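You operate a simulated robot arm through the tools that you are given. There is no shell and no other tool. Be economical: measure what you need, move in short steps, check, and stop when the job is done.

The job below is to be done with a simulated robot arm. You get a single attempt, and the scene is never put back.

JOB
Wipe the dark smudge, soap the black mat and start the warmer at 50 degrees.
Fine: use the yellow sponge, smudge first, soap from the white dish; put the sponge back. A coat counts when it lies all over at full strength: go over it till it gets no stronger. What is to be rubbed or washed off counts as gone when no trace of it is left.

It is judged by the outcome, as a careful person would: the job done as asked, and still so three seconds after it is handed in. It fails if anything else is knocked over, pushed out of place, dropped, spilled or broken.

ROBOT AND FRAMES
A 7-joint arm with a fingered hand on a trunk, on a base that drives. Base frame: it is fixed to the floor where the robot stands at the start and does not move with it; the origin is under the middle of the robot, x ahead of it, y to its left, z up; the surface under the hand at the start is at about z = 800. Readings come in mm, degrees, newtons and seconds.
Its first joint turns from -166.0 to 166.0 degrees. Places, roughly: dark smudge [400, -100, 800]; orange stop [600, -600, 800]; pipe rest clamp [700, -500, 900]; plate in the black socket [600, 600, 800]; plate in the blue socket [600, 500, 800]; plate in the grey socket [700, 500, 800]; plate in the white socket [500, 500, 800]; red ring press button [600, 600, 900]; soap film [500, -300, 800]; turntable dial [500, 400, 800]; warmer dial [700, -100, 900]; warmer switch [600, -100, 800]. Payload 4.7 kg.
Tool frame: the origin (TCP) lies between the finger pads and is the grasp point; the fingertips stand 36 mm ahead of it; z points along the fingers, y is the line along which they close. Largest opening 120 mm; the body of the gripper starts 42 mm behind the TCP. The gripper is a hand of 5 fingers: y runs from the thumb to the fingers, the wrist lies at [-18, -122, -210] in the tool frame, and closing takes about 1.5 s.
Orientation is that of the tool frame in the base frame, as a unit quaternion [x, y, z, w]. With the fingers straight down and the wrist toward the robot, the tool's x, y and z point along [0, 1, 0], [1, 0, 0] and [0, 0, -1] of the base frame.

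CONTROLS
- The arm moves only by the tool nudge_tool. Its argument "deltas" is text: rows parted by semicolons, each of 6 numbers parted by spaces: the shift along the base's x, y, z in units of 400 mm (1.0 is 400 mm), then the turn, a rotation vector about the base's x, y, z in units of 90 degrees (1.0 is 90 degrees). In form: tx ty tz ax ay az; .... A call has 1 to 20 rows; each row is the pose to reach, as a shift and turn from the pose commanded when the call began. "hand" is the opening, from 0 (shut) to 1 (fully open), set as the call begins (left out, the last holds). A call with a number of a shift or a turn outside -1 to 1 is refused whole. Each row takes 0.2 s and may step no farther than 50 mm and 8.6 degrees from the row before; otherwise, or with a gripper value out of range, the whole call is refused. A pose out of reach is approached as far as the arm can. The call stops where the force on the tool passes 40 N (or 10 N more than at its start, if that is more) or the arm is blocked; 0.2 s more then pass. Each finger travels about 45 mm/s and halts on what it meets, pressing with about 24 N; the grip force reading is that of the motor and also rises with nothing between the fingers. The clock runs only during rows and for 0.2 s after the last one: add rows that repeat a pose to give the fingers time. It gives the time, the measured TCP pose, the force on the tool (base axes), the opening and the grip force at its end, in the units of the frame above (readings bear some noise), with the torque about the TCP (base axes, N m) and any sound that the robot's microphone picked up.
- Cameras (640 x 400 px; columns grow to the right, rows downward): "scene" is now at [-235, 78.7, 1251.9]; the picture's right is [-0.00, -1.00, 0.00], its down [-0.20, 0.00, -0.98] and it looks along [0.98, -0.00, -0.20] (base axes); focal length 289 px, centre (320, 200). "wrist" rides on the gripper at [73, -91, -143] in the tool frame; the picture's right is [-0.80, 0.28, -0.53], its down [-0.53, -0.73, 0.42] and it looks along [-0.27, 0.62, 0.74] (tool axes); focal length 234 px, centre (320, 200). There is no depth. A picture from a camera that has moved, and an enlarged one, comes with that camera's place and axes in the base frame and with its lens.
- get_image(camera): a new picture of that camera. No time passes.
- roll_base(legs): drives the robot by 1 to 6 legs, each [ahead, turn to the left] in mm and degrees, along the robot's own axes; the way and the turn of a leg run together, so that a leg with both is an arc; at most 1500 mm and 180 degrees a leg. The arm and the cameras ride along, it lands a little off, and it stops where it bumps. It gives what a move gives.
- finger_targets(index, middle, ring, little, thumb_bend, thumb_turn): sets how far each is bent, from 0 (flat) to 1 (curled in); at 0.3 the hand is open as for a grip, at 0.7 the pads meet at the TCP. One left out holds its place. A second passes; each finger stops where it meets its share of the squeeze, and holds until it gets a number again. A gripper value or a shape takes the hand back. It gives what a move gives, with no picture; readings hold the bend of each and the force on index, middle, ring, little, thumb and palm. thumb_turn goes from beside the hand (0) to across from the fingers (1), as for a grip.
- hand_shape(shape): the hand has 5 fingers and takes this shape, open, in about a second: jaw (thumb against the fingers, like two jaws); tri (thumb and two fingers); tip (a fingertip pinch); poke (one finger out to press); point (the index stretched); flat (the hand flat); cup (the hand cupped); fist (a fist). The gripper value then closes the fingers along that shape, each until it touches; the sizes above hold for jaw. It gives what a move gives, with no picture.
- turn_head(pan, tilt): turns the head with the scene camera to pan (to the left, within 143 degrees either way) and tilt (down, from -29 to 69), counted from straight ahead of the robot. It gives what a move gives.
- close_up(camera, box): a new picture of the part [left, top, right, bottom] of that camera's present view, enlarged. No time passes.
- sign_off(): hands the job in; it is judged then, once.

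Work in short steps. Places have to be worked out from the pictures, the camera data and where the tool is seen: move nearer, look again, correct. Check each grasp and each placing, and mend what went wrong. You have 120 turns and 82 pictures in all, those below and enlarged ones among them. Open the gripper and draw the arm clear of the work before you hand the job in, unless the task says otherwise; then end with one line.

The tools are called by a JSON object that holds its "fn" and its "kwargs". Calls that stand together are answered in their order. nudge_tool: Moves the arm, as the interface text tells. Its arguments: {"type":"object","properties":{"deltas":{"type":"string"},"hand":{"type":"number"}},"required":["deltas"]} The other tools are called the same way: hand_shape (shape) gives the hand a shape; finger_targets (index, middle, ring, little, thumb_bend, thumb_turn) moves the fingers one by one; roll_base (legs) drives the base; turn_head (pan, tilt) turns the head that bears the scene camera; get_image (camera) takes a picture; close_up (camera, box) takes an enlarged picture of a part of a camera's view; sign_off () hands the job in.

At the start:

```text
time_s: 0.0
tool_pos: [655.0, -242.9, 1205.3]
orientation: [0.706, 0.708, 0.0, -0.001]
wrist_force: [-0.2, -0.1, 1.4]
moment: [-0.02, -0.02, -0.01]
finger_gap: 119.6
grip_force: 0.1
shape: jaw
bend: [0.3, 0.3, 0.3, 0.3, 0.3, 0.98]
finger forces: [0.0, 0.0, 0.1, 0.0, 0.0, 0.0]
robot x, y, heading: [2.0, 2.9, 0.1]
head pan, tilt: [-0.2, 11.5]
```

scene: 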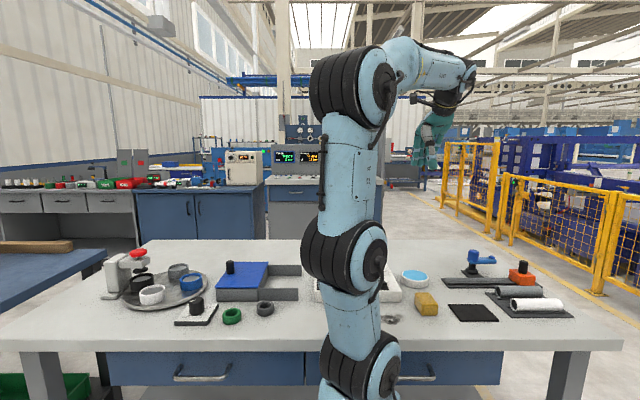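
wrist: 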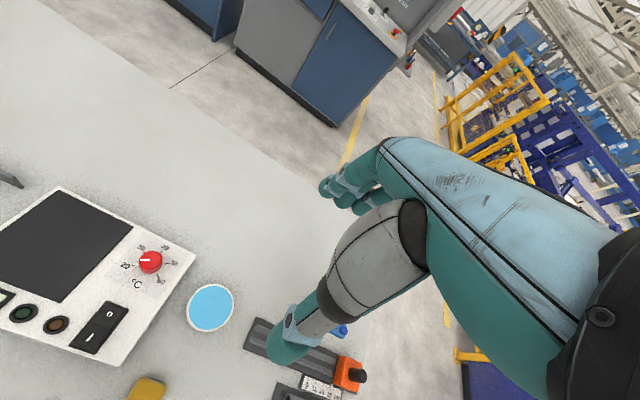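

I begin with an enlarged look at the right part of the table and a view from the wrist camera's warmer panel.

{"fn": "close_up", "kwargs": {"camera": "scene", "box": [300, 230, 600, 400]}}

{"fn": "close_up", "kwargs": {"camera": "wrist", "box": [0, 170, 380, 400]}}

```text
2.13 times, centred on (450, 315) of scene
camera zoom: at [-235.0, 78.7, 1251.9], right [0.0, -1.0, 0.0], down [-0.2, 0.0, -0.98], along [0.98, 0.0, -0.2], focal length 617 px, centre (43, -45)
```

zoom: 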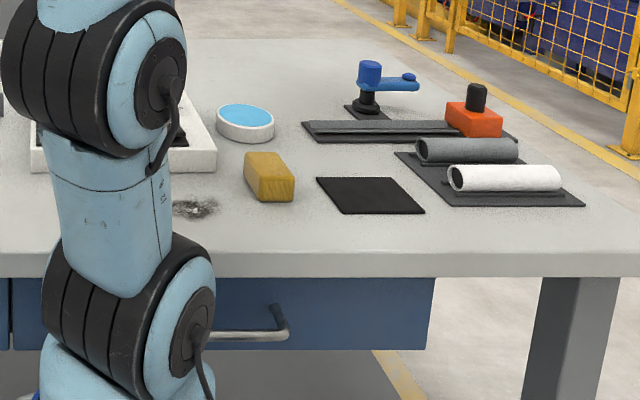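

```text
1.68 times, centred on (190, 285) of wrist
camera zoom: at [563.6, -170.3, 1349.9], right [0.28, -0.8, 0.53], down [-0.73, -0.53, -0.42], along [0.62, -0.27, -0.74], focal length 394 px, centre (539, 57)
```

zoom: 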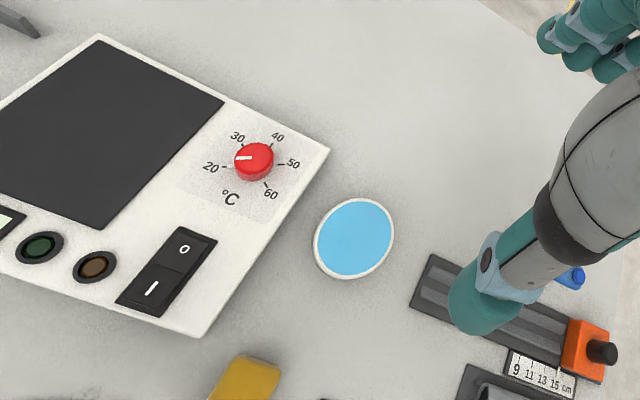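

I estimate from both cameras: soap dish ~[635,-230], sponge ~[487,-210], mat ~[467,-334], smudge ~[439,-106], dial ~[656,-101]. I pull the hand back and lower it for a closer wrist view.

{"fn": "nudge_tool", "kwargs": {"deltas": "-0.095 0.023 -0.048 0 0 0; -0.19 0.046 -0.097 0 0 0; -0.285 0.068 -0.145 0 0 0; -0.38 0.091 -0.194 0 0 0; -0.475 0.114 -0.242 0 0 0; -0.57 0.137 -0.29 0 0 0; -0.665 0.16 -0.339 0 0 0; -0.75 0.18 -0.3875 0 0 0", "hand": 1}}

{"fn": "get_image", "kwargs": {"camera": "wrist"}}

{"fn": "get_image", "kwargs": {"camera": "scene"}}

```text
time_s: 1.8
tool_pos: [356.1, -171.2, 1048.9]
orientation: [0.707, 0.707, 0.0, 0.0]
wrist_force: [0.0, -0.4, 0.4]
moment: [-0.02, 0.01, -0.02]
finger_gap: 119.8
grip_force: 0.0
shape: jaw
bend: [0.3, 0.3, 0.3, 0.3, 0.3, 0.98]
finger forces: [0.0, 0.0, 0.1, 0.0, 0.0, 0.1]
robot x, y, heading: [1.1, 1.0, -0.0]
head pan, tilt: [-0.2, 11.5]
```

```text
77 pictures are left
camera wrist: at [264.3, -98.8, 1193.9], right [0.28, -0.8, 0.53], down [-0.73, -0.53, -0.42], along [0.62, -0.27, -0.74], focal length 234 px, centre (320, 200)
```

wrist: 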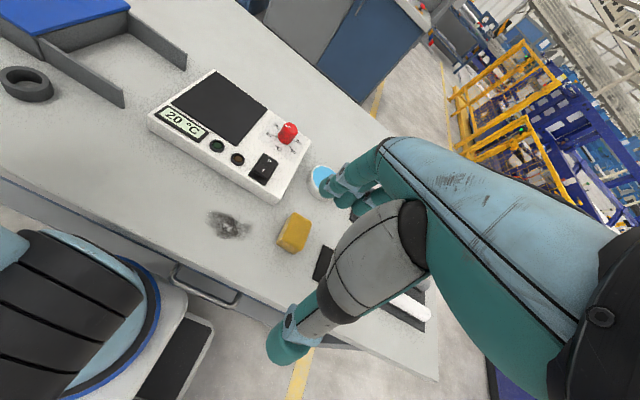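

```text
76 pictures are left
camera scene: at [-235.1, 78.8, 1251.8], right [0.0, -1.0, 0.0], down [-0.2, 0.0, -0.98], along [0.98, 0.0, -0.2], focal length 289 px, centre (320, 200)
```

scene: 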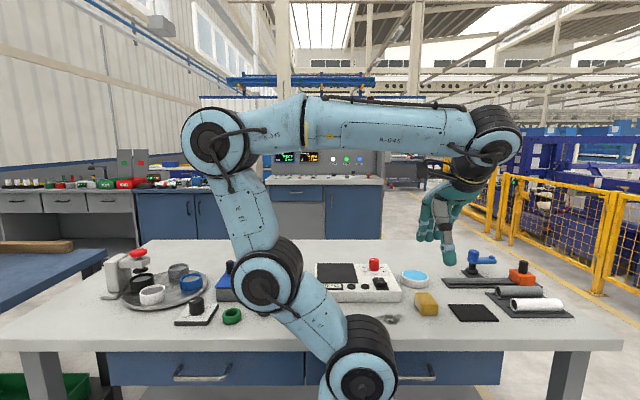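

The arm is clear of the view now; I enlarge the work area in both cameras.

{"fn": "close_up", "kwargs": {"camera": "wrist", "box": [140, 60, 380, 260]}}

{"fn": "close_up", "kwargs": {"camera": "scene", "box": [305, 240, 515, 340]}}

```text
2.00 times, centred on (260, 160) of wrist
camera zoom: at [264.3, -98.8, 1193.9], right [0.28, -0.8, 0.53], down [-0.73, -0.53, -0.42], along [0.62, -0.27, -0.74], focal length 468 px, centre (440, 280)
```

zoom: 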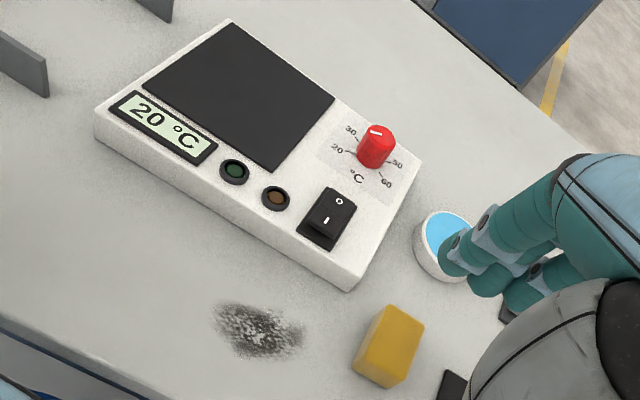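

```text
3.05 times, centred on (410, 290) of scene
camera zoom: at [-235.1, 78.8, 1251.8], right [0.0, -1.0, 0.0], down [-0.2, 0.0, -0.98], along [0.98, 0.0, -0.2], focal length 882 px, centre (46, -74)
```

zoom: 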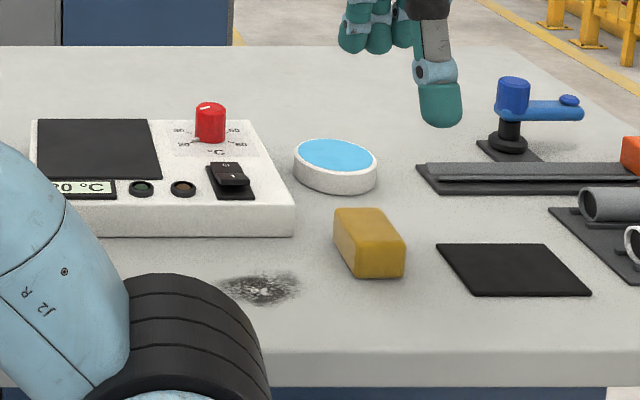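

Sponge measures about x 455–521, y −234…−190, 28 high; warmer box front at x≈520, side y≈−154, 33 high. I'll turn the hand −90° about z so it closes across the 44 mm width, moving above the sponge.

{"fn": "nudge_tool", "kwargs": {"deltas": "0.03 -0.01 -0.02 0 0 -0.09; 0.06 -0.02 -0.04 0 0 -0.18; 0.09 -0.03 -0.07 0 0 -0.27; 0.12 -0.04 -0.09 0 0 -0.36; 0.15 -0.05 -0.11 0 0 -0.45; 0.18 -0.06 -0.14 0 0 -0.54; 0.21 -0.07 -0.16 0 0 -0.63; 0.24 -0.08 -0.18 0 0 -0.72; 0.27 -0.09 -0.2 0 0 -0.81; 0.3 -0.095 -0.23 0 0 -0.91; 0.3325 -0.1025 -0.25 0 0 -1.0", "hand": 0.8}}

{"fn": "get_image", "kwargs": {"camera": "wrist"}}

{"fn": "get_image", "kwargs": {"camera": "scene"}}

```text
refused: row 10 steps farther than a row can; nothing moved
```

```text
73 pictures are left
camera wrist: at [264.3, -98.8, 1193.9], right [0.28, -0.8, 0.53], down [-0.73, -0.53, -0.42], along [0.62, -0.27, -0.74], focal length 234 px, centre (320, 200)
```

wrist: 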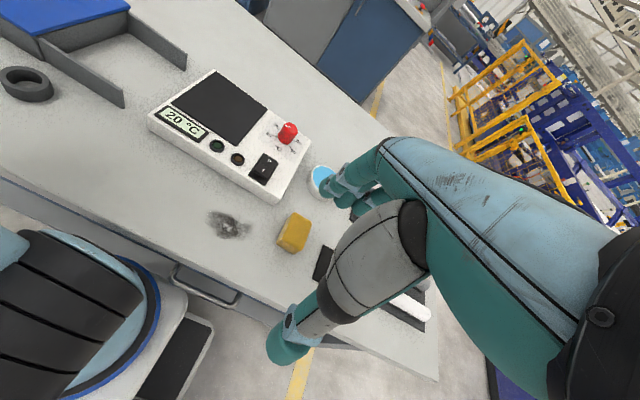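

```text
72 pictures are left
camera scene: at [-235.1, 78.8, 1251.8], right [0.0, -1.0, 0.0], down [-0.2, 0.0, -0.98], along [0.98, 0.0, -0.2], focal length 289 px, centre (320, 200)
```

scene: 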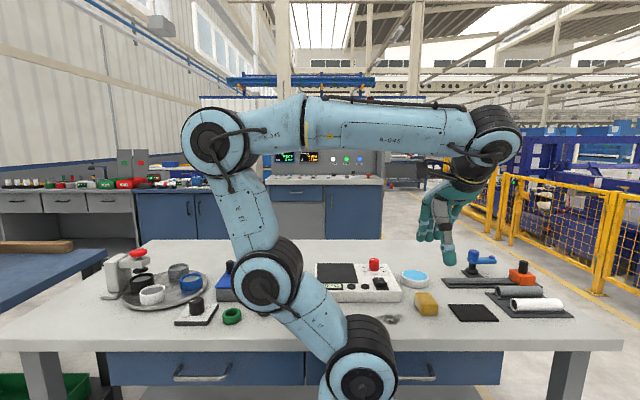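

One row turned 9°; I resend with 12 even rows.

{"fn": "nudge_tool", "kwargs": {"deltas": "0.03 -0.01 -0.02 0 0 -0.09; 0.06 -0.02 -0.04 0 0 -0.18; 0.09 -0.03 -0.07 0 0 -0.27; 0.12 -0.04 -0.09 0 0 -0.36; 0.15 -0.05 -0.11 0 0 -0.45; 0.18 -0.06 -0.14 0 0 -0.54; 0.21 -0.07 -0.16 0 0 -0.63; 0.24 -0.08 -0.18 0 0 -0.72; 0.27 -0.09 -0.2 0 0 -0.81; 0.3 -0.095 -0.23 0 0 -0.9; 0.3325 -0.1025 -0.25 0 0 -0.99; 0.3325 -0.1025 -0.25 0 0 -1.0", "hand": 0.8}}

{"fn": "get_image", "kwargs": {"camera": "wrist"}}

{"fn": "get_image", "kwargs": {"camera": "scene"}}

```text
time_s: 4.4
tool_pos: [488.0, -211.5, 950.2]
orientation: [1.0, 0.0, 0.0, 0.001]
wrist_force: [-0.3, 0.9, 0.0]
moment: [-0.01, 0.0, 0.02]
finger_gap: 96.2
grip_force: 0.0
shape: jaw
bend: [0.26, 0.34, 0.32, 0.33, 0.52, 0.99]
finger forces: [0.0, 0.1, 0.0, 0.0, 0.0, 0.0]
robot x, y, heading: [-0.7, 0.2, 0.2]
head pan, tilt: [-0.2, 11.5]
```

```text
71 pictures are left
camera wrist: at [561.1, -120.6, 1095.1], right [-0.8, -0.28, 0.53], down [-0.53, 0.73, -0.43], along [-0.27, -0.62, -0.74], focal length 234 px, centre (320, 200)
```

wrist: 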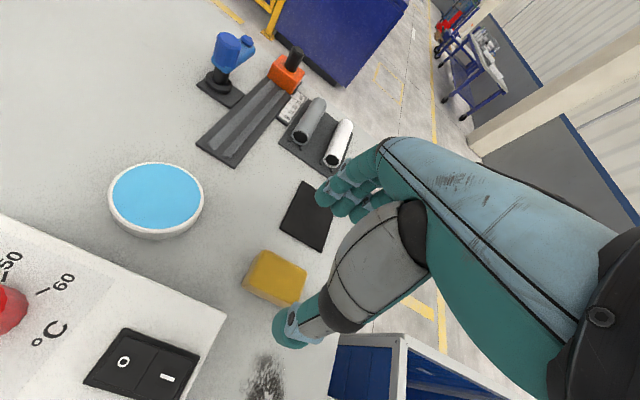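

```text
70 pictures are left
camera scene: at [-235.1, 78.7, 1251.8], right [0.0, -1.0, 0.0], down [-0.2, 0.0, -0.98], along [0.98, 0.0, -0.2], focal length 289 px, centre (320, 200)
```

scene: 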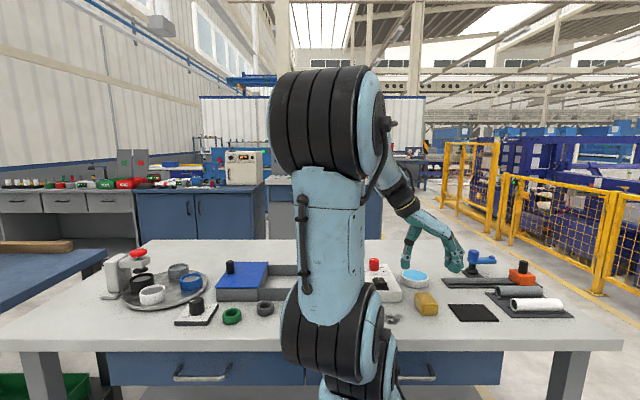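

The wrist view agrees on sponge centre ≈[485,−213] and dish ≈[636,−230]. I lower to TCP z≈847 (tips ~811), beside the sponge.

{"fn": "nudge_tool", "kwargs": {"deltas": "0 -0.002 -0.1 0 0 0; 0 -0.002 -0.18 0 0 0; 0 -0.002 -0.22 0 0 0; 0 -0.002 -0.2575 0 0 0"}}

{"fn": "get_image", "kwargs": {"camera": "wrist"}}

{"fn": "close_up", "kwargs": {"camera": "scene", "box": [340, 220, 520, 340]}}

```text
time_s: 5.4
tool_pos: [487.3, -212.6, 846.7]
orientation: [1.0, 0.0, 0.001, 0.0]
wrist_force: [-0.7, 0.4, -0.5]
moment: [-0.03, 0.0, 0.0]
finger_gap: 96.3
grip_force: 0.0
shape: jaw
bend: [0.26, 0.34, 0.32, 0.33, 0.52, 0.99]
finger forces: [0.0, 0.1, 0.1, 0.0, 0.0, 0.0]
robot x, y, heading: [-0.4, 2.8, 0.0]
head pan, tilt: [-0.2, 11.5]
```

```text
69 pictures are left
camera wrist: at [560.0, -120.7, 991.7], right [-0.8, -0.28, 0.53], down [-0.53, 0.73, -0.42], along [-0.27, -0.62, -0.74], focal length 234 px, centre (320, 200)
```

wrist: 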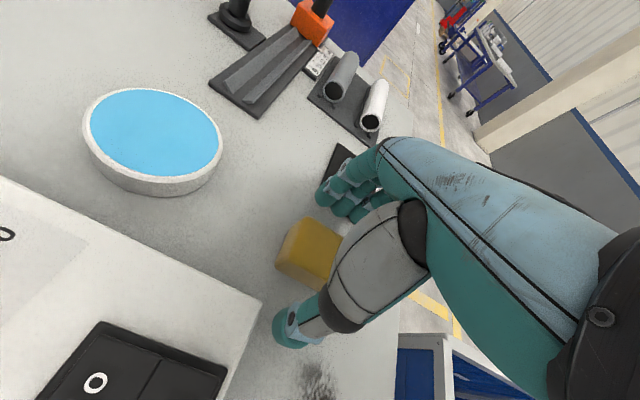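

```text
3.33 times, centred on (430, 280) of scene
camera zoom: at [-235.0, 78.7, 1251.8], right [0.0, -1.0, 0.0], down [-0.2, 0.0, -0.98], along [0.98, 0.0, -0.2], focal length 965 px, centre (-47, -67)
```

zoom: 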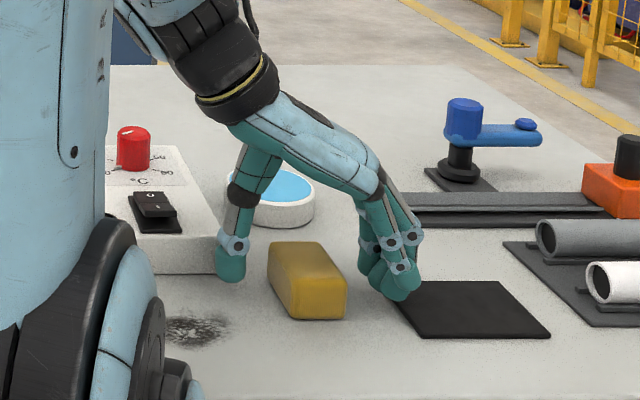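

The sponge is centred between thumb and fingers; I close on it.

{"fn": "nudge_tool", "kwargs": {"deltas": "0 0 0 0 0 0; 0 0 0 0 0 0; 0 0 0 0 0 0; 0 0 0 0 0 0; 0 0 0 0 0 0; 0 0 0 0 0 0; 0 0 0 0 0 0; 0 0 0 0 0 0", "hand": 0}}

{"fn": "close_up", "kwargs": {"camera": "scene", "box": [340, 220, 520, 340]}}

{"fn": "get_image", "kwargs": {"camera": "wrist"}}

```text
time_s: 7.2
tool_pos: [486.0, -211.8, 847.1]
orientation: [1.0, 0.0, 0.0, 0.0]
wrist_force: [0.1, 0.3, 0.9]
moment: [-0.03, 0.0, -0.03]
finger_gap: 40.0
grip_force: 23.8
shape: jaw
bend: [0.74, 0.53, 0.51, 0.52, 0.74, 1.0]
finger forces: [12.2, 6.3, 2.7, 0.0, 21.1, 0.0]
robot x, y, heading: [0.5, -1.0, -0.1]
head pan, tilt: [-0.2, 11.5]
```

```text
3.33 times, centred on (430, 280) of scene
camera zoom: at [-235.0, 78.7, 1251.8], right [0.0, -1.0, 0.0], down [-0.2, 0.0, -0.98], along [0.98, 0.0, -0.2], focal length 965 px, centre (-47, -67)
```

zoom: 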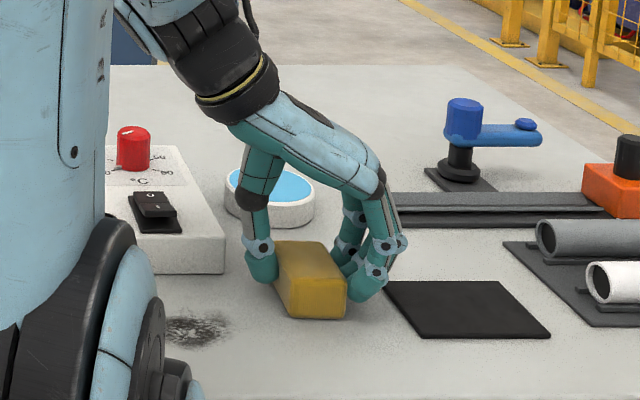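

```text
66 pictures are left
camera wrist: at [560.0, -120.7, 991.9], right [-0.8, -0.28, 0.53], down [-0.53, 0.73, -0.42], along [-0.27, -0.62, -0.74], focal length 234 px, centre (320, 200)
```

wrist: 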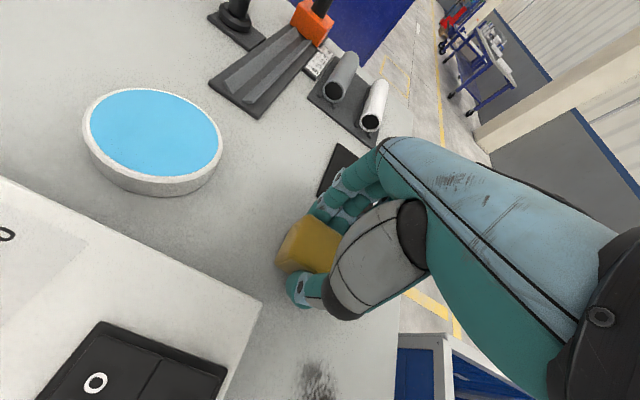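

Gripped (gap 40 mm, thumb 21 N). I lift 40 mm and check.

{"fn": "nudge_tool", "kwargs": {"deltas": "0 0 0.03 0 0 0; 0 0 0.06 0 0 0; 0 0 0.1 0 0 0; 0 0 0.1 0 0 0"}}

{"fn": "close_up", "kwargs": {"camera": "scene", "box": [340, 220, 520, 340]}}

{"fn": "close_up", "kwargs": {"camera": "wrist", "box": [200, 120, 440, 360]}}

```text
time_s: 8.2
tool_pos: [486.6, -210.7, 888.0]
orientation: [1.0, -0.001, 0.0, 0.0]
wrist_force: [-0.5, -0.8, -0.9]
moment: [-0.04, -0.01, -0.02]
finger_gap: 39.8
grip_force: 24.2
shape: jaw
bend: [0.74, 0.53, 0.51, 0.52, 0.74, 1.0]
finger forces: [12.3, 6.3, 2.6, 0.0, 21.2, 0.0]
robot x, y, heading: [-0.4, 1.2, -0.2]
head pan, tilt: [-0.2, 11.5]
```

```text
3.33 times, centred on (430, 280) of scene
camera zoom: at [-235.0, 78.7, 1251.8], right [0.0, -1.0, 0.0], down [-0.2, 0.0, -0.98], along [0.98, 0.0, -0.2], focal length 965 px, centre (-47, -67)
```

zoom: 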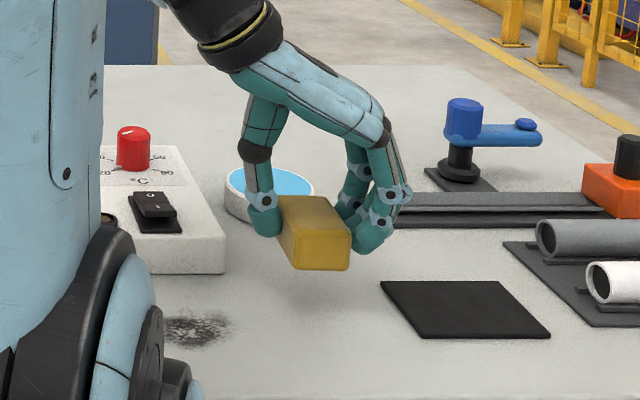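

```text
1.67 times, centred on (320, 240) of wrist
camera zoom: at [559.7, -120.6, 1033.4], right [-0.8, -0.28, 0.53], down [-0.53, 0.73, -0.42], along [-0.27, -0.62, -0.74], focal length 390 px, centre (320, 133)
```

zoom: 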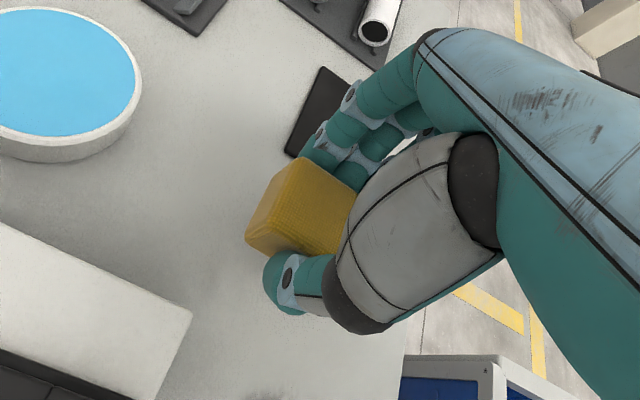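

The sponge is held level, bottom about 41 mm up. I carry it over the smudge at [440,−104] and lower until light contact.

{"fn": "nudge_tool", "kwargs": {"deltas": "-0.04 0.09 0 0 0 0; -0.08 0.18 0 0 0 0; -0.1175 0.2675 0 0 0 0; -0.1175 0.2675 -0.06 0 0 0; -0.1175 0.2675 -0.095 0 0 0; -0.1175 0.2675 -0.103 0 0 0; -0.1175 0.2675 -0.108 0 0 0"}}

{"fn": "close_up", "kwargs": {"camera": "wrist", "box": [200, 120, 440, 360]}}

```text
time_s: 9.8
tool_pos: [440.0, -105.0, 845.1]
orientation: [1.0, 0.001, 0.002, 0.001]
wrist_force: [-0.2, 1.2, 20.6]
moment: [-0.03, 0.1, 0.01]
finger_gap: 40.7
grip_force: 24.2
shape: jaw
bend: [0.74, 0.53, 0.52, 0.52, 0.74, 1.0]
finger forces: [13.7, 7.6, 3.4, 0.0, 25.2, 0.1]
robot x, y, heading: [-2.5, -0.5, 0.0]
head pan, tilt: [-0.2, 11.5]
```

```text
1.67 times, centred on (320, 240) of wrist
camera zoom: at [512.9, -14.1, 990.5], right [-0.81, -0.28, 0.52], down [-0.53, 0.73, -0.43], along [-0.26, -0.62, -0.74], focal length 390 px, centre (320, 133)
```

zoom: 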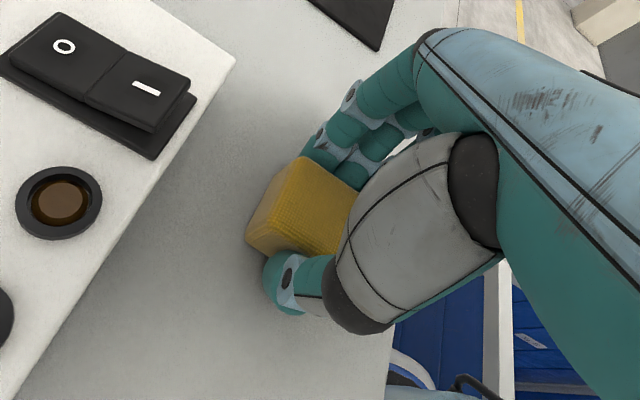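

Contact at ~20 N. I rub to and fro along y with small x shifts.

{"fn": "nudge_tool", "kwargs": {"deltas": "0 0.06 0 0 0 0; 0 0.13 0 0 0 0; 0 0.06 0 0 0 0; 0 0 0 0 0 0; 0 -0.06 0 0 0 0; 0 -0.13 0 0 0 0; 0.03 -0.13 0 0 0 0; 0.03 -0.06 0 0 0 0; 0.03 0 0 0 0 0; 0.03 0.06 0 0 0 0; 0.03 0.13 0 0 0 0; -0.03 0.13 0 0 0 0; -0.03 0.06 0 0 0 0; -0.03 0 0 0 0 0; -0.03 -0.06 0 0 0 0; -0.03 -0.13 0 0 0 0; 0 -0.13 0 0 0 0; 0 -0.06 0 0 0 0; 0 0 0 0 0 0; 0 0 0.1 0 0 0"}}

{"fn": "close_up", "kwargs": {"camera": "wrist", "box": [100, 100, 440, 400]}}

{"fn": "close_up", "kwargs": {"camera": "scene", "box": [340, 240, 490, 340]}}

```text
time_s: 14.0
tool_pos: [439.7, -104.8, 883.9]
orientation: [1.0, 0.0, 0.0, 0.0]
wrist_force: [0.1, -0.2, -0.1]
moment: [0.02, 0.02, 0.01]
finger_gap: 40.9
grip_force: 24.0
shape: jaw
bend: [0.74, 0.53, 0.53, 0.52, 0.75, 1.0]
finger forces: [13.4, 6.3, 3.0, 0.0, 22.8, 0.1]
robot x, y, heading: [2.3, -3.2, -0.0]
head pan, tilt: [-0.2, 11.5]
```

```text
1.33 times, centred on (270, 250) of wrist
camera zoom: at [513.2, -12.9, 1028.0], right [-0.8, -0.28, 0.53], down [-0.53, 0.73, -0.42], along [-0.27, -0.62, -0.74], focal length 312 px, centre (387, 133)
```

zoom: 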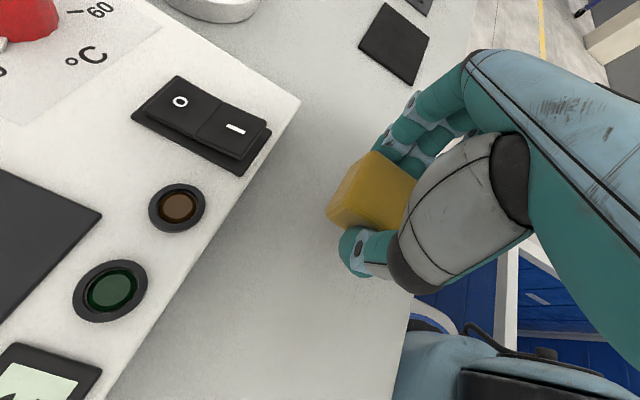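

```text
4.00 times, centred on (415, 290) of scene
camera zoom: at [-235.0, 78.7, 1251.9], right [0.0, -1.0, 0.0], down [-0.2, 0.0, -0.98], along [0.98, 0.0, -0.2], focal length 1158 px, centre (-60, -160)
```

zoom: 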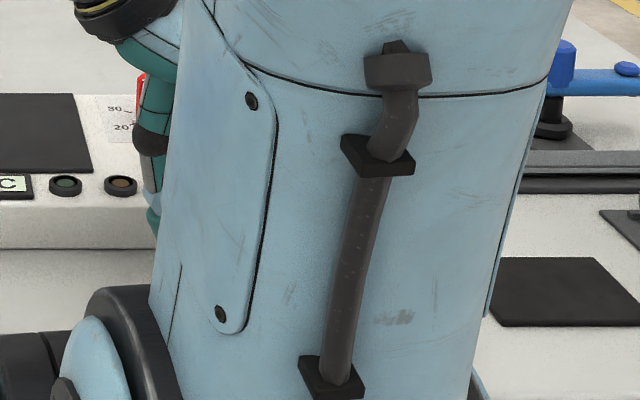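

The visible smudge area is clean; I carry the sponge off toward the dish and look at the spot without obstruction.

{"fn": "nudge_tool", "kwargs": {"deltas": "0 -0.07 0.1 0 0 0; 0.07 -0.15 0.1125 0 0 0; 0.14 -0.22 0.1125 0 0 0; 0.22 -0.28 0.1125 0 0 0; 0.3 -0.3125 0.1125 0 0 0"}}

{"fn": "close_up", "kwargs": {"camera": "scene", "box": [340, 240, 490, 340]}}

{"fn": "get_image", "kwargs": {"camera": "wrist"}}

```text
time_s: 15.2
tool_pos: [561.0, -229.9, 929.9]
orientation: [1.0, 0.0, 0.0, 0.0]
wrist_force: [0.3, -0.7, 0.0]
moment: [-0.01, -0.02, 0.0]
finger_gap: 41.0
grip_force: 23.8
shape: jaw
bend: [0.74, 0.53, 0.53, 0.52, 0.75, 1.0]
finger forces: [13.3, 6.2, 3.0, 0.1, 22.4, 0.1]
robot x, y, heading: [0.6, -0.8, 0.3]
head pan, tilt: [-0.2, 11.5]
```

```text
4.00 times, centred on (415, 290) of scene
camera zoom: at [-235.3, 78.8, 1251.8], right [0.0, -1.0, 0.0], down [-0.2, 0.0, -0.98], along [0.98, 0.0, -0.2], focal length 1158 px, centre (-60, -160)
```

zoom: 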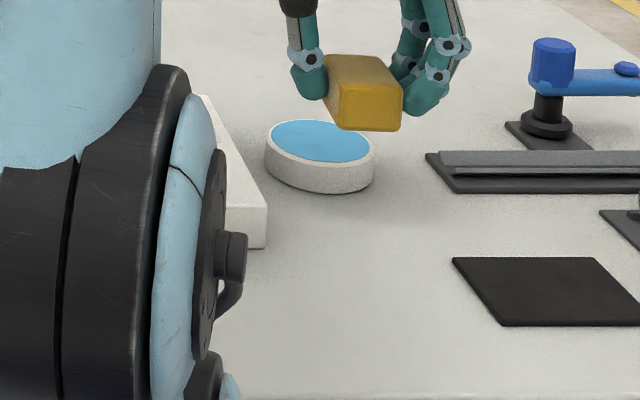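

```text
59 pictures are left
camera wrist: at [634.3, -139.3, 1074.7], right [-0.8, -0.28, 0.53], down [-0.53, 0.73, -0.42], along [-0.27, -0.62, -0.74], focal length 234 px, centre (320, 200)
```

wrist: 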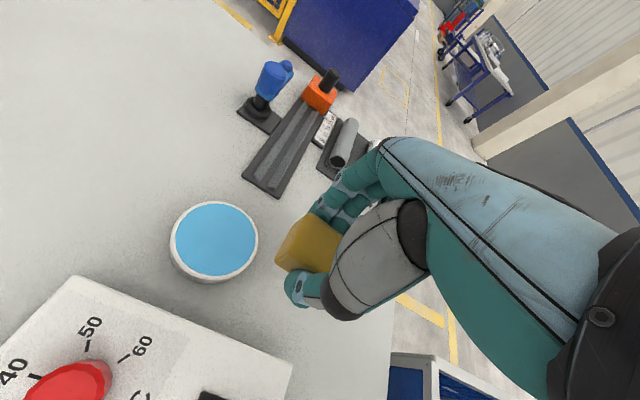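

The smudge spot itself is hidden by the arm here; from [487,−211,888] it was visible earlier, so I step back there to check.

{"fn": "nudge_tool", "kwargs": {"deltas": "-0.09 0.02 -0.05 0 0 0; -0.185 0.0475 -0.1 0 0 0"}}

{"fn": "close_up", "kwargs": {"camera": "scene", "box": [340, 240, 490, 340]}}

```text
time_s: 15.8
tool_pos: [486.6, -209.6, 888.7]
orientation: [1.0, 0.0, -0.001, 0.001]
wrist_force: [0.0, 0.0, -1.1]
moment: [-0.02, 0.0, -0.02]
finger_gap: 40.7
grip_force: 23.9
shape: jaw
bend: [0.74, 0.53, 0.53, 0.52, 0.75, 1.0]
finger forces: [13.1, 6.2, 3.0, 0.0, 22.2, 0.0]
robot x, y, heading: [0.6, 3.0, -0.1]
head pan, tilt: [-0.2, 11.5]
```

```text
4.00 times, centred on (415, 290) of scene
camera zoom: at [-234.7, 78.7, 1251.9], right [0.0, -1.0, 0.0], down [-0.2, 0.0, -0.98], along [0.98, 0.0, -0.2], focal length 1158 px, centre (-60, -160)
```

zoom: 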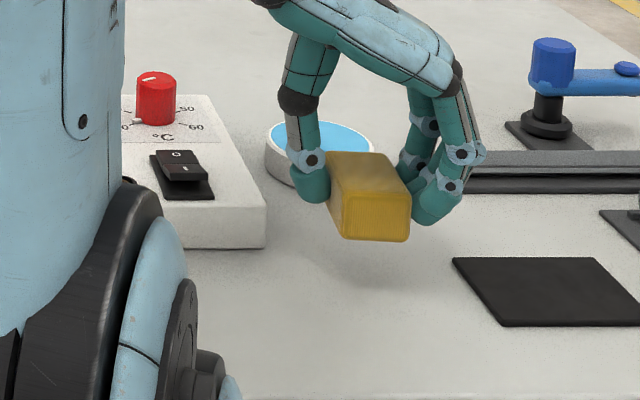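

The smudge is gone with no trace. Now over the dish (centre ≈[636,−230]) and down gently to contact.

{"fn": "nudge_tool", "kwargs": {"deltas": "0.1 -0.015 0 0 0 0; 0.2 -0.03 0 0 0 0; 0.3 -0.04 0 0 0 0; 0.3675 -0.0465 0 0 0 0; 0.3675 -0.0465 -0.03 0 0 0; 0.3675 -0.0465 -0.045 0 0 0; 0.3675 -0.0465 -0.052 0 0 0"}}

{"fn": "close_up", "kwargs": {"camera": "scene", "box": [370, 230, 490, 310]}}

{"fn": "close_up", "kwargs": {"camera": "wrist", "box": [180, 150, 400, 350]}}

```text
time_s: 17.4
tool_pos: [633.5, -229.5, 871.0]
orientation: [1.0, 0.0, 0.002, 0.001]
wrist_force: [-0.5, -0.7, 16.9]
moment: [-0.11, 0.04, -0.06]
finger_gap: 41.1
grip_force: 23.9
shape: jaw
bend: [0.74, 0.53, 0.53, 0.52, 0.75, 1.0]
finger forces: [14.0, 7.2, 3.3, 0.1, 23.6, 0.0]
robot x, y, heading: [2.3, -1.6, -0.1]
head pan, tilt: [-0.2, 11.5]
```

```text
5.00 times, centred on (430, 270) of scene
camera zoom: at [-235.4, 78.9, 1251.8], right [0.0, -1.0, 0.0], down [-0.2, 0.0, -0.98], along [0.98, 0.0, -0.2], focal length 1447 px, centre (-230, -150)
```

zoom: 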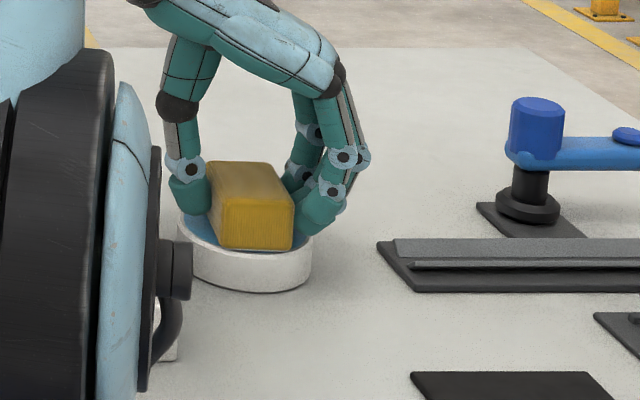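

```text
2.00 times, centred on (290, 250) of wrist
camera zoom: at [706.0, -138.8, 1014.8], right [-0.81, -0.28, 0.52], down [-0.53, 0.73, -0.43], along [-0.26, -0.62, -0.74], focal length 468 px, centre (380, 100)
```

zoom: 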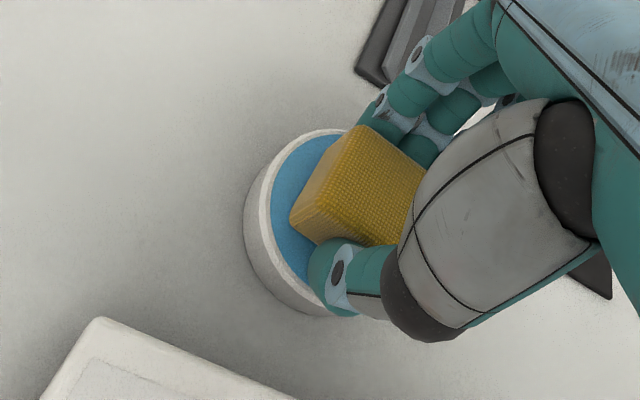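

Sponge is in the soap at 17 N. I hold it a moment, then lift and check.

{"fn": "nudge_tool", "kwargs": {"deltas": "0 0 -0.001 0 0 0; 0 0 -0.001 0 0 0; 0 0 -0.001 0 0 0; 0 0 -0.001 0 0 0; 0 0 0.02 0 0 0; 0 0 0.07 0 0 0; 0 0 0.12 0 0 0"}}

{"fn": "close_up", "kwargs": {"camera": "scene", "box": [370, 220, 490, 300]}}

```text
time_s: 19.0
tool_pos: [633.7, -228.6, 914.8]
orientation: [1.0, 0.0, -0.001, -0.001]
wrist_force: [-0.4, -0.7, 0.3]
moment: [-0.01, 0.0, -0.01]
finger_gap: 41.1
grip_force: 24.2
shape: jaw
bend: [0.74, 0.53, 0.53, 0.52, 0.75, 1.0]
finger forces: [13.4, 6.2, 2.8, 0.0, 22.4, 0.0]
robot x, y, heading: [1.5, -0.9, -0.0]
head pan, tilt: [-0.2, 11.5]
```

```text
5.00 times, centred on (430, 260) of scene
camera zoom: at [-235.0, 78.7, 1251.9], right [0.0, -1.0, 0.0], down [-0.2, 0.0, -0.98], along [0.98, 0.0, -0.2], focal length 1447 px, centre (-230, -100)
```

zoom: 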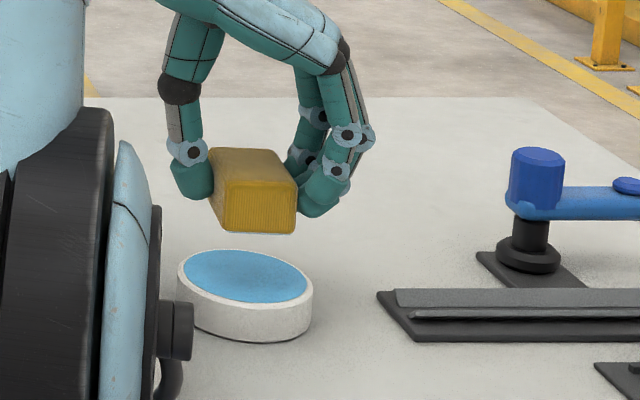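

A soapy rim shows at the sponge's underside and the dish stayed put. I carry it over the mat centre (≈[469,−333]) and down to contact.

{"fn": "nudge_tool", "kwargs": {"deltas": "-0.085 -0.052 0 0 0 0; -0.17 -0.104 0 0 0 0; -0.255 -0.156 0 0 0 0; -0.34 -0.208 0 0 0 0; -0.42 -0.259 0 0 0 0; -0.42 -0.259 -0.08 0 0 0; -0.42 -0.259 -0.14 0 0 0; -0.42 -0.259 -0.155 0 0 0"}}

{"fn": "close_up", "kwargs": {"camera": "scene", "box": [400, 240, 550, 340]}}

{"fn": "close_up", "kwargs": {"camera": "wrist", "box": [180, 100, 440, 360]}}

```text
time_s: 20.8
tool_pos: [466.7, -334.2, 853.9]
orientation: [1.0, 0.0, 0.001, 0.0]
wrist_force: [0.4, -0.6, 1.4]
moment: [0.0, 0.0, 0.01]
finger_gap: 40.7
grip_force: 24.2
shape: jaw
bend: [0.74, 0.53, 0.53, 0.52, 0.75, 1.0]
finger forces: [13.4, 6.2, 2.8, 0.1, 22.5, 0.0]
robot x, y, heading: [0.2, 0.7, 0.0]
head pan, tilt: [-0.2, 11.5]
```

```text
4.00 times, centred on (475, 290) of scene
camera zoom: at [-235.0, 78.7, 1251.8], right [0.0, -1.0, 0.0], down [-0.2, 0.0, -0.98], along [0.98, 0.0, -0.2], focal length 1158 px, centre (-300, -160)
```

zoom: 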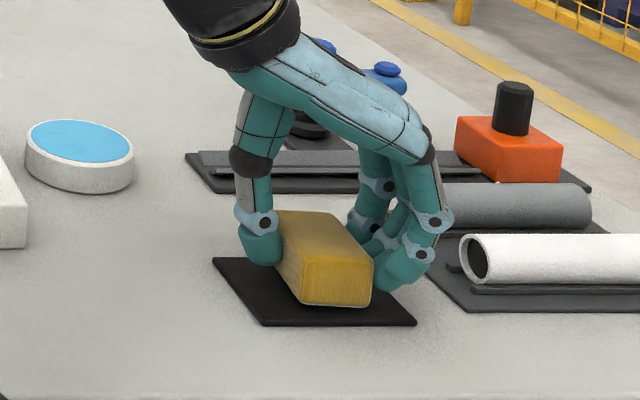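

```text
1.54 times, centred on (310, 230) of wrist
camera zoom: at [539.3, -241.9, 999.0], right [-0.8, -0.28, 0.53], down [-0.53, 0.73, -0.42], along [-0.27, -0.62, -0.74], focal length 360 px, centre (335, 154)
```

zoom: 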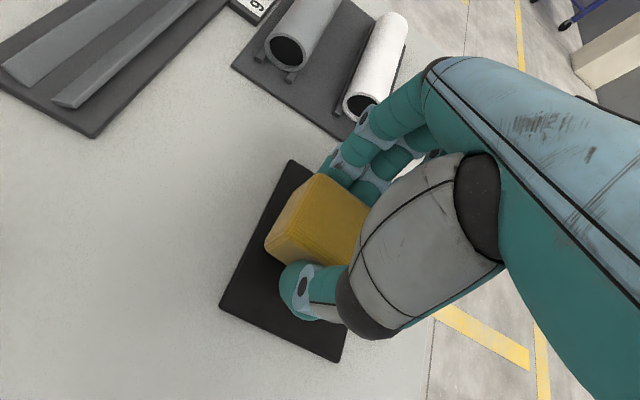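

The sponge is over the mat, knuckles pass above the pipe ends (z≈860 vs 834). I lower to contact and check force.

{"fn": "nudge_tool", "kwargs": {"deltas": "-0.014 0 -0.008 0 0 0; -0.014 0 -0.012 0 0 0; -0.014 0 -0.016 0 0 0"}}

```text
time_s: 21.6
tool_pos: [461.3, -334.7, 848.7]
orientation: [1.0, 0.0, 0.002, 0.001]
wrist_force: [-1.1, 2.8, 12.8]
moment: [0.06, 0.02, 0.01]
finger_gap: 41.4
grip_force: 24.6
shape: jaw
bend: [0.74, 0.53, 0.53, 0.52, 0.75, 1.0]
finger forces: [13.3, 6.2, 2.9, 0.0, 24.3, 0.1]
robot x, y, heading: [-0.6, 0.9, -0.3]
head pan, tilt: [-0.2, 11.5]
```

12.8 N contact. Now strokes covering the whole mat in two overlapping lanes.

{"fn": "nudge_tool", "kwargs": {"deltas": "-0.012 0.04 -0.002 0 0 0; -0.012 0.078 -0.002 0 0 0; 0.01 0.078 -0.002 0 0 0; 0.025 0.078 -0.002 0 0 0; 0.025 0.04 -0.002 0 0 0; 0.025 0 -0.002 0 0 0; 0.025 -0.04 -0.002 0 0 0; 0.025 -0.072 -0.002 0 0 0; 0.01 -0.072 -0.002 0 0 0; -0.012 -0.072 -0.002 0 0 0; -0.012 -0.04 -0.002 0 0 0; -0.012 0 -0.002 0 0 0; -0.012 0.04 -0.002 0 0 0; -0.012 0.078 -0.002 0 0 0; 0.005 0.04 -0.002 0 0 0; 0.005 0 -0.002 0 0 0; 0.005 -0.04 -0.002 0 0 0; 0.005 -0.072 -0.002 0 0 0; 0.005 0 -0.002 0 0 0; 0.005 0 0.1 0 0 0"}}

{"fn": "close_up", "kwargs": {"camera": "scene", "box": [400, 240, 550, 340]}}

{"fn": "close_up", "kwargs": {"camera": "wrist", "box": [180, 100, 440, 360]}}

```text
time_s: 25.8
tool_pos: [463.5, -334.9, 888.2]
orientation: [1.0, 0.0, -0.001, 0.0]
wrist_force: [0.8, 0.0, -1.1]
moment: [0.0, -0.02, 0.04]
finger_gap: 40.6
grip_force: 24.6
shape: jaw
bend: [0.74, 0.53, 0.54, 0.53, 0.74, 1.0]
finger forces: [13.5, 6.1, 3.1, 0.0, 22.6, 0.0]
robot x, y, heading: [0.5, -0.2, -0.1]
head pan, tilt: [-0.2, 11.5]
```

```text
4.00 times, centred on (475, 290) of scene
camera zoom: at [-234.9, 78.7, 1251.9], right [0.0, -1.0, 0.0], down [-0.2, 0.0, -0.98], along [0.98, 0.0, -0.2], focal length 1158 px, centre (-300, -160)
```

zoom: 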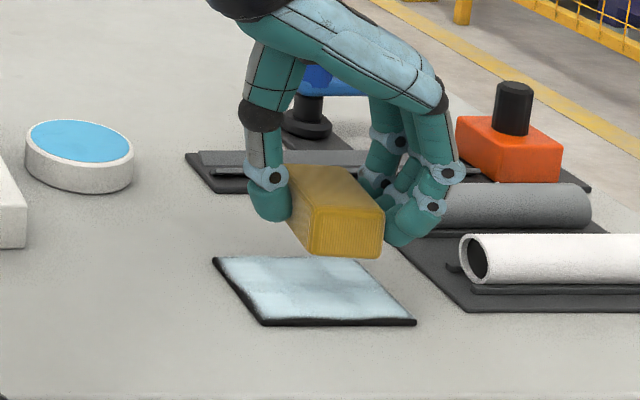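

```text
1.54 times, centred on (310, 230) of wrist
camera zoom: at [536.3, -243.9, 1032.7], right [-0.8, -0.28, 0.53], down [-0.53, 0.73, -0.42], along [-0.27, -0.62, -0.74], focal length 360 px, centre (335, 154)
```

zoom: 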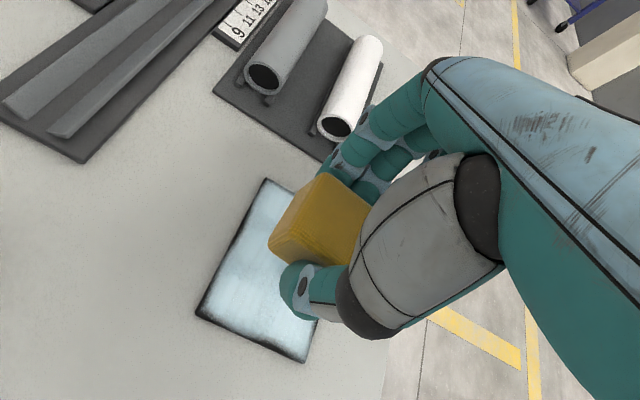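

The coat lies over nearly all of the mat, with thin darker margins. I make a second pass reaching ~4 mm farther at each edge.

{"fn": "nudge_tool", "kwargs": {"deltas": "0 0 -0.08 0 0 0; 0 0 -0.103 0 0 0; -0.03 0.05 -0.103 0 0 0; -0.03 0.09 -0.103 0 0 0; 0 0.09 -0.103 0 0 0; 0.034 0.09 -0.103 0 0 0; 0.034 0.045 -0.103 0 0 0; 0.034 0 -0.103 0 0 0; 0.034 -0.045 -0.103 0 0 0; 0.034 -0.086 -0.103 0 0 0; 0 -0.086 -0.103 0 0 0; -0.03 -0.086 -0.103 0 0 0; -0.03 -0.045 -0.103 0 0 0; -0.03 0 -0.103 0 0 0; -0.03 0.045 -0.103 0 0 0; -0.03 0.09 -0.103 0 0 0; 0 0.05 -0.103 0 0 0; 0 0 -0.103 0 0 0; 0 -0.05 -0.103 0 0 0; 0 -0.086 -0.103 0 0 0"}}

{"fn": "nudge_tool", "kwargs": {"deltas": "0 0.04 0 0 0 0; 0 0.09 0 0 0 0; 0.034 0.13 0 0 0 0; 0.034 0.176 0 0 0 0; 0.034 0.13 0 0 0 0; 0.034 0.08 0 0 0 0; 0.034 0.04 0 0 0 0; 0.034 0 0 0 0 0; -0.03 0 0 0 0 0; -0.03 0.04 0 0 0 0; -0.03 0.09 0 0 0 0; -0.03 0.13 0 0 0 0; -0.03 0.176 0 0 0 0; 0 0.176 0 0 0 0; 0 0.13 0 0 0 0; 0 0.086 0 0 0 0; 0 0.086 0.05 0 0 0; 0 0.086 0.12 0 0 0; 0 0.086 0.2 0 0 0; 0 0.176 0.28 0 0 0"}}

{"fn": "close_up", "kwargs": {"camera": "scene", "box": [440, 290, 515, 340]}}

{"fn": "get_image", "kwargs": {"camera": "wrist"}}

```text
time_s: 30.0
tool_pos: [463.6, -368.6, 846.4]
orientation: [1.0, 0.0, -0.001, 0.0]
wrist_force: [-1.0, 2.6, 4.0]
moment: [0.14, -0.04, 0.01]
finger_gap: 40.4
grip_force: 23.8
shape: jaw
bend: [0.74, 0.54, 0.54, 0.53, 0.74, 1.0]
finger forces: [13.0, 5.7, 2.9, 0.0, 24.4, 0.0]
robot x, y, heading: [-3.6, -2.1, -0.1]
head pan, tilt: [-0.2, 11.5]
```

```text
time_s: 34.2
tool_pos: [462.1, -298.9, 958.1]
orientation: [1.0, 0.0, -0.001, -0.001]
wrist_force: [1.1, -0.5, -0.2]
moment: [0.01, -0.01, 0.0]
finger_gap: 40.9
grip_force: 24.5
shape: jaw
bend: [0.74, 0.53, 0.53, 0.53, 0.75, 1.0]
finger forces: [13.5, 6.3, 3.1, 0.0, 22.9, 0.0]
robot x, y, heading: [-2.0, -0.2, 0.1]
head pan, tilt: [-0.2, 11.5]
```

```text
8.00 times, centred on (478, 315) of scene
camera zoom: at [-234.8, 78.7, 1251.9], right [0.0, -1.0, 0.0], down [-0.2, 0.0, -0.98], along [0.98, 0.0, -0.2], focal length 2315 px, centre (-940, -720)
```

zoom: 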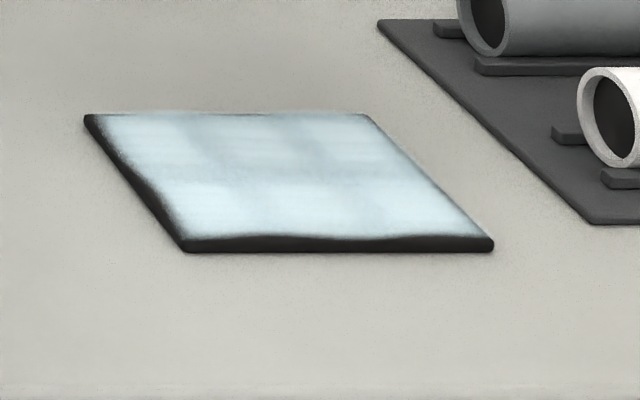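

```text
49 pictures are left
camera wrist: at [535.0, -207.7, 1103.1], right [-0.8, -0.28, 0.53], down [-0.53, 0.73, -0.42], along [-0.27, -0.62, -0.74], focal length 234 px, centre (320, 200)
```

wrist: 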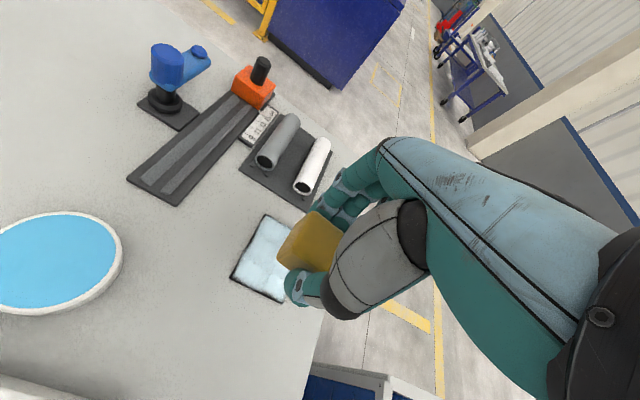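

A ~5 mm strip on the mat's left edge remains and faint weaker bands show, so I reload soap and go over it all again, reaching farther to +y.

{"fn": "nudge_tool", "kwargs": {"deltas": "0.09 0.035 0 0 0 0; 0.18 0.07 0 0 0 0; 0.27 0.105 0 0 0 0; 0.36 0.14 0 0 0 0; 0.429 0.169 0 0 0 0; 0.429 0.169 -0.09 0 0 0; 0.429 0.169 -0.17 0 0 0; 0.429 0.169 -0.21 0 0 0; 0.429 0.169 -0.222 0 0 0; 0.429 0.169 -0.227 0 0 0; 0.429 0.169 -0.227 0 0 0; 0.429 0.169 -0.227 0 0 0; 0.429 0.169 -0.227 0 0 0; 0.429 0.169 -0.2 0 0 0; 0.429 0.169 -0.15 0 0 0; 0.429 0.169 -0.1 0 0 0"}}

{"fn": "close_up", "kwargs": {"camera": "scene", "box": [370, 220, 520, 320]}}

```text
time_s: 37.6
tool_pos: [634.3, -231.6, 917.8]
orientation: [1.0, 0.001, 0.0, 0.0]
wrist_force: [-0.3, -0.2, -0.7]
moment: [-0.02, 0.0, 0.02]
finger_gap: 40.6
grip_force: 23.5
shape: jaw
bend: [0.74, 0.53, 0.53, 0.53, 0.75, 1.0]
finger forces: [13.5, 6.4, 3.1, 0.0, 22.9, 0.0]
robot x, y, heading: [0.9, 0.5, 0.1]
head pan, tilt: [-0.2, 11.5]
```

```text
4.00 times, centred on (445, 270) of scene
camera zoom: at [-235.0, 78.7, 1251.9], right [0.0, -1.0, 0.0], down [-0.2, 0.0, -0.98], along [0.98, 0.0, -0.2], focal length 1158 px, centre (-180, -80)
```

zoom: 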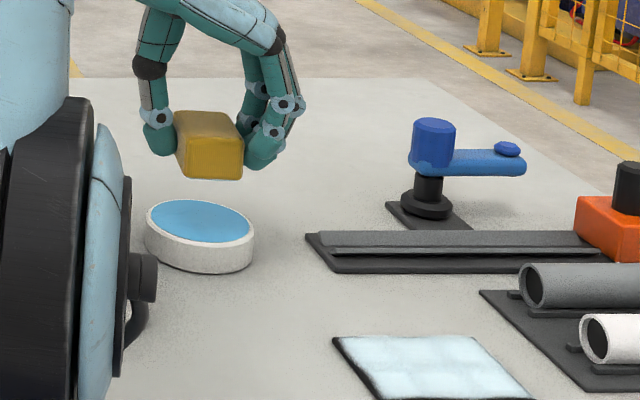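

Reloaded. Back to the mat, working the left edge first.

{"fn": "nudge_tool", "kwargs": {"deltas": "-0.09 -0.03 0 0 0 0; -0.18 -0.06 0 0 0 0; -0.27 -0.09 0 0 0 0; -0.36 -0.12 0 0 0 0; -0.43 -0.16 0 0 0 0; -0.43 -0.16 -0.08 0 0 0; -0.43 -0.16 -0.15 0 0 0; -0.43 -0.16 -0.1795 0 0 0; -0.46 -0.146 -0.1795 0 0 0; -0.43 -0.146 -0.1795 0 0 0; -0.395 -0.146 -0.1795 0 0 0; -0.43 -0.146 -0.1795 0 0 0; -0.46 -0.146 -0.1795 0 0 0; -0.46 -0.18 -0.1795 0 0 0; -0.43 -0.18 -0.1795 0 0 0; -0.395 -0.18 -0.1795 0 0 0; -0.395 -0.22 -0.1795 0 0 0; -0.43 -0.22 -0.1795 0 0 0; -0.46 -0.22 -0.1795 0 0 0; -0.46 -0.26 -0.1795 0 0 0"}}

{"fn": "nudge_tool", "kwargs": {"deltas": "0.03 0 0 0 0 0; 0.065 0 0 0 0 0; 0.065 -0.04 0 0 0 0; 0.03 -0.04 0 0 0 0; 0 -0.04 0 0 0 0; 0 -0.08 0 0 0 0; 0.03 -0.08 0 0 0 0; 0.065 -0.08 0 0 0 0; 0.065 -0.03 0 0 0 0; 0.065 0.02 0 0 0 0; 0.065 0.07 0 0 0 0; 0.065 0.114 0 0 0 0; 0.02 0.114 0 0 0 0; 0 0.114 0 0 0 0; 0 0.06 0 0 0 0; 0 0 0 0 0 0; 0 -0.05 0 0 0 0; 0.03 0 0.06 0 0 0; 0.03 0 0.14 0 0 0; 0.03 0.1 0.22 0 0 0"}}

{"fn": "close_up", "kwargs": {"camera": "scene", "box": [440, 290, 515, 340]}}

```text
time_s: 41.8
tool_pos: [450.5, -336.0, 845.5]
orientation: [1.0, 0.0, 0.0, 0.0]
wrist_force: [-0.5, 0.0, 0.1]
moment: [0.04, -0.02, 0.0]
finger_gap: 40.6
grip_force: 24.1
shape: jaw
bend: [0.74, 0.53, 0.53, 0.53, 0.74, 1.0]
finger forces: [13.7, 6.5, 3.3, 0.0, 23.5, 0.1]
robot x, y, heading: [0.4, 0.8, 0.1]
head pan, tilt: [-0.2, 11.5]
```

```text
refused: row 20 steps farther than a row can; nothing moved
```

```text
8.00 times, centred on (478, 315) of scene
camera zoom: at [-235.1, 78.7, 1251.8], right [0.0, -1.0, 0.0], down [-0.2, 0.0, -0.98], along [0.98, 0.0, -0.2], focal length 2315 px, centre (-940, -720)
```

zoom: 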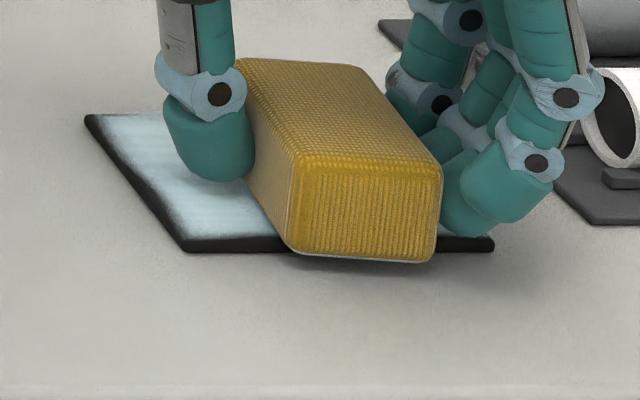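

The contact force has fallen to zero: the sponge has been pushed up a bit in the grip. I lower in small steps to find contact again.

{"fn": "nudge_tool", "kwargs": {"deltas": "0.02 0.03 -0.003 0 0 0; 0.02 0.03 -0.006 0 0 0; 0.02 0.03 -0.008 0 0 0"}}

{"fn": "close_up", "kwargs": {"camera": "scene", "box": [440, 270, 530, 340]}}

```text
time_s: 42.6
tool_pos: [457.9, -323.1, 846.2]
orientation: [1.0, 0.0, 0.001, 0.002]
wrist_force: [-3.8, -4.3, 21.8]
moment: [-0.21, 0.12, -0.03]
finger_gap: 40.7
grip_force: 24.6
shape: jaw
bend: [0.74, 0.53, 0.53, 0.53, 0.75, 1.0]
finger forces: [16.1, 8.4, 3.7, 0.0, 23.9, 0.1]
robot x, y, heading: [2.0, -0.4, -0.2]
head pan, tilt: [-0.2, 11.5]
```

```text
5.71 times, centred on (485, 305) of scene
camera zoom: at [-235.5, 78.9, 1251.7], right [0.0, -1.0, 0.0], down [-0.2, 0.0, -0.98], along [0.98, 0.0, -0.2], focal length 1654 px, centre (-623, -400)
```

zoom: 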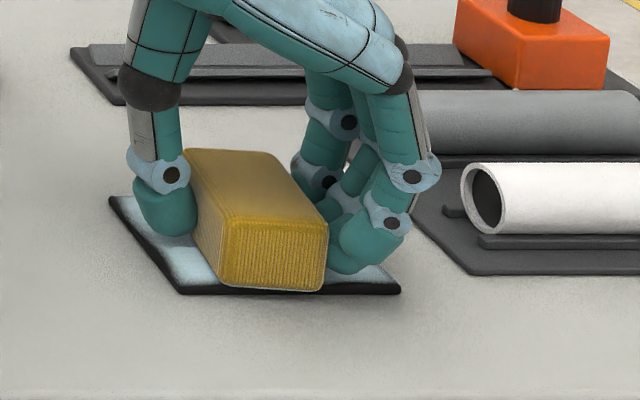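

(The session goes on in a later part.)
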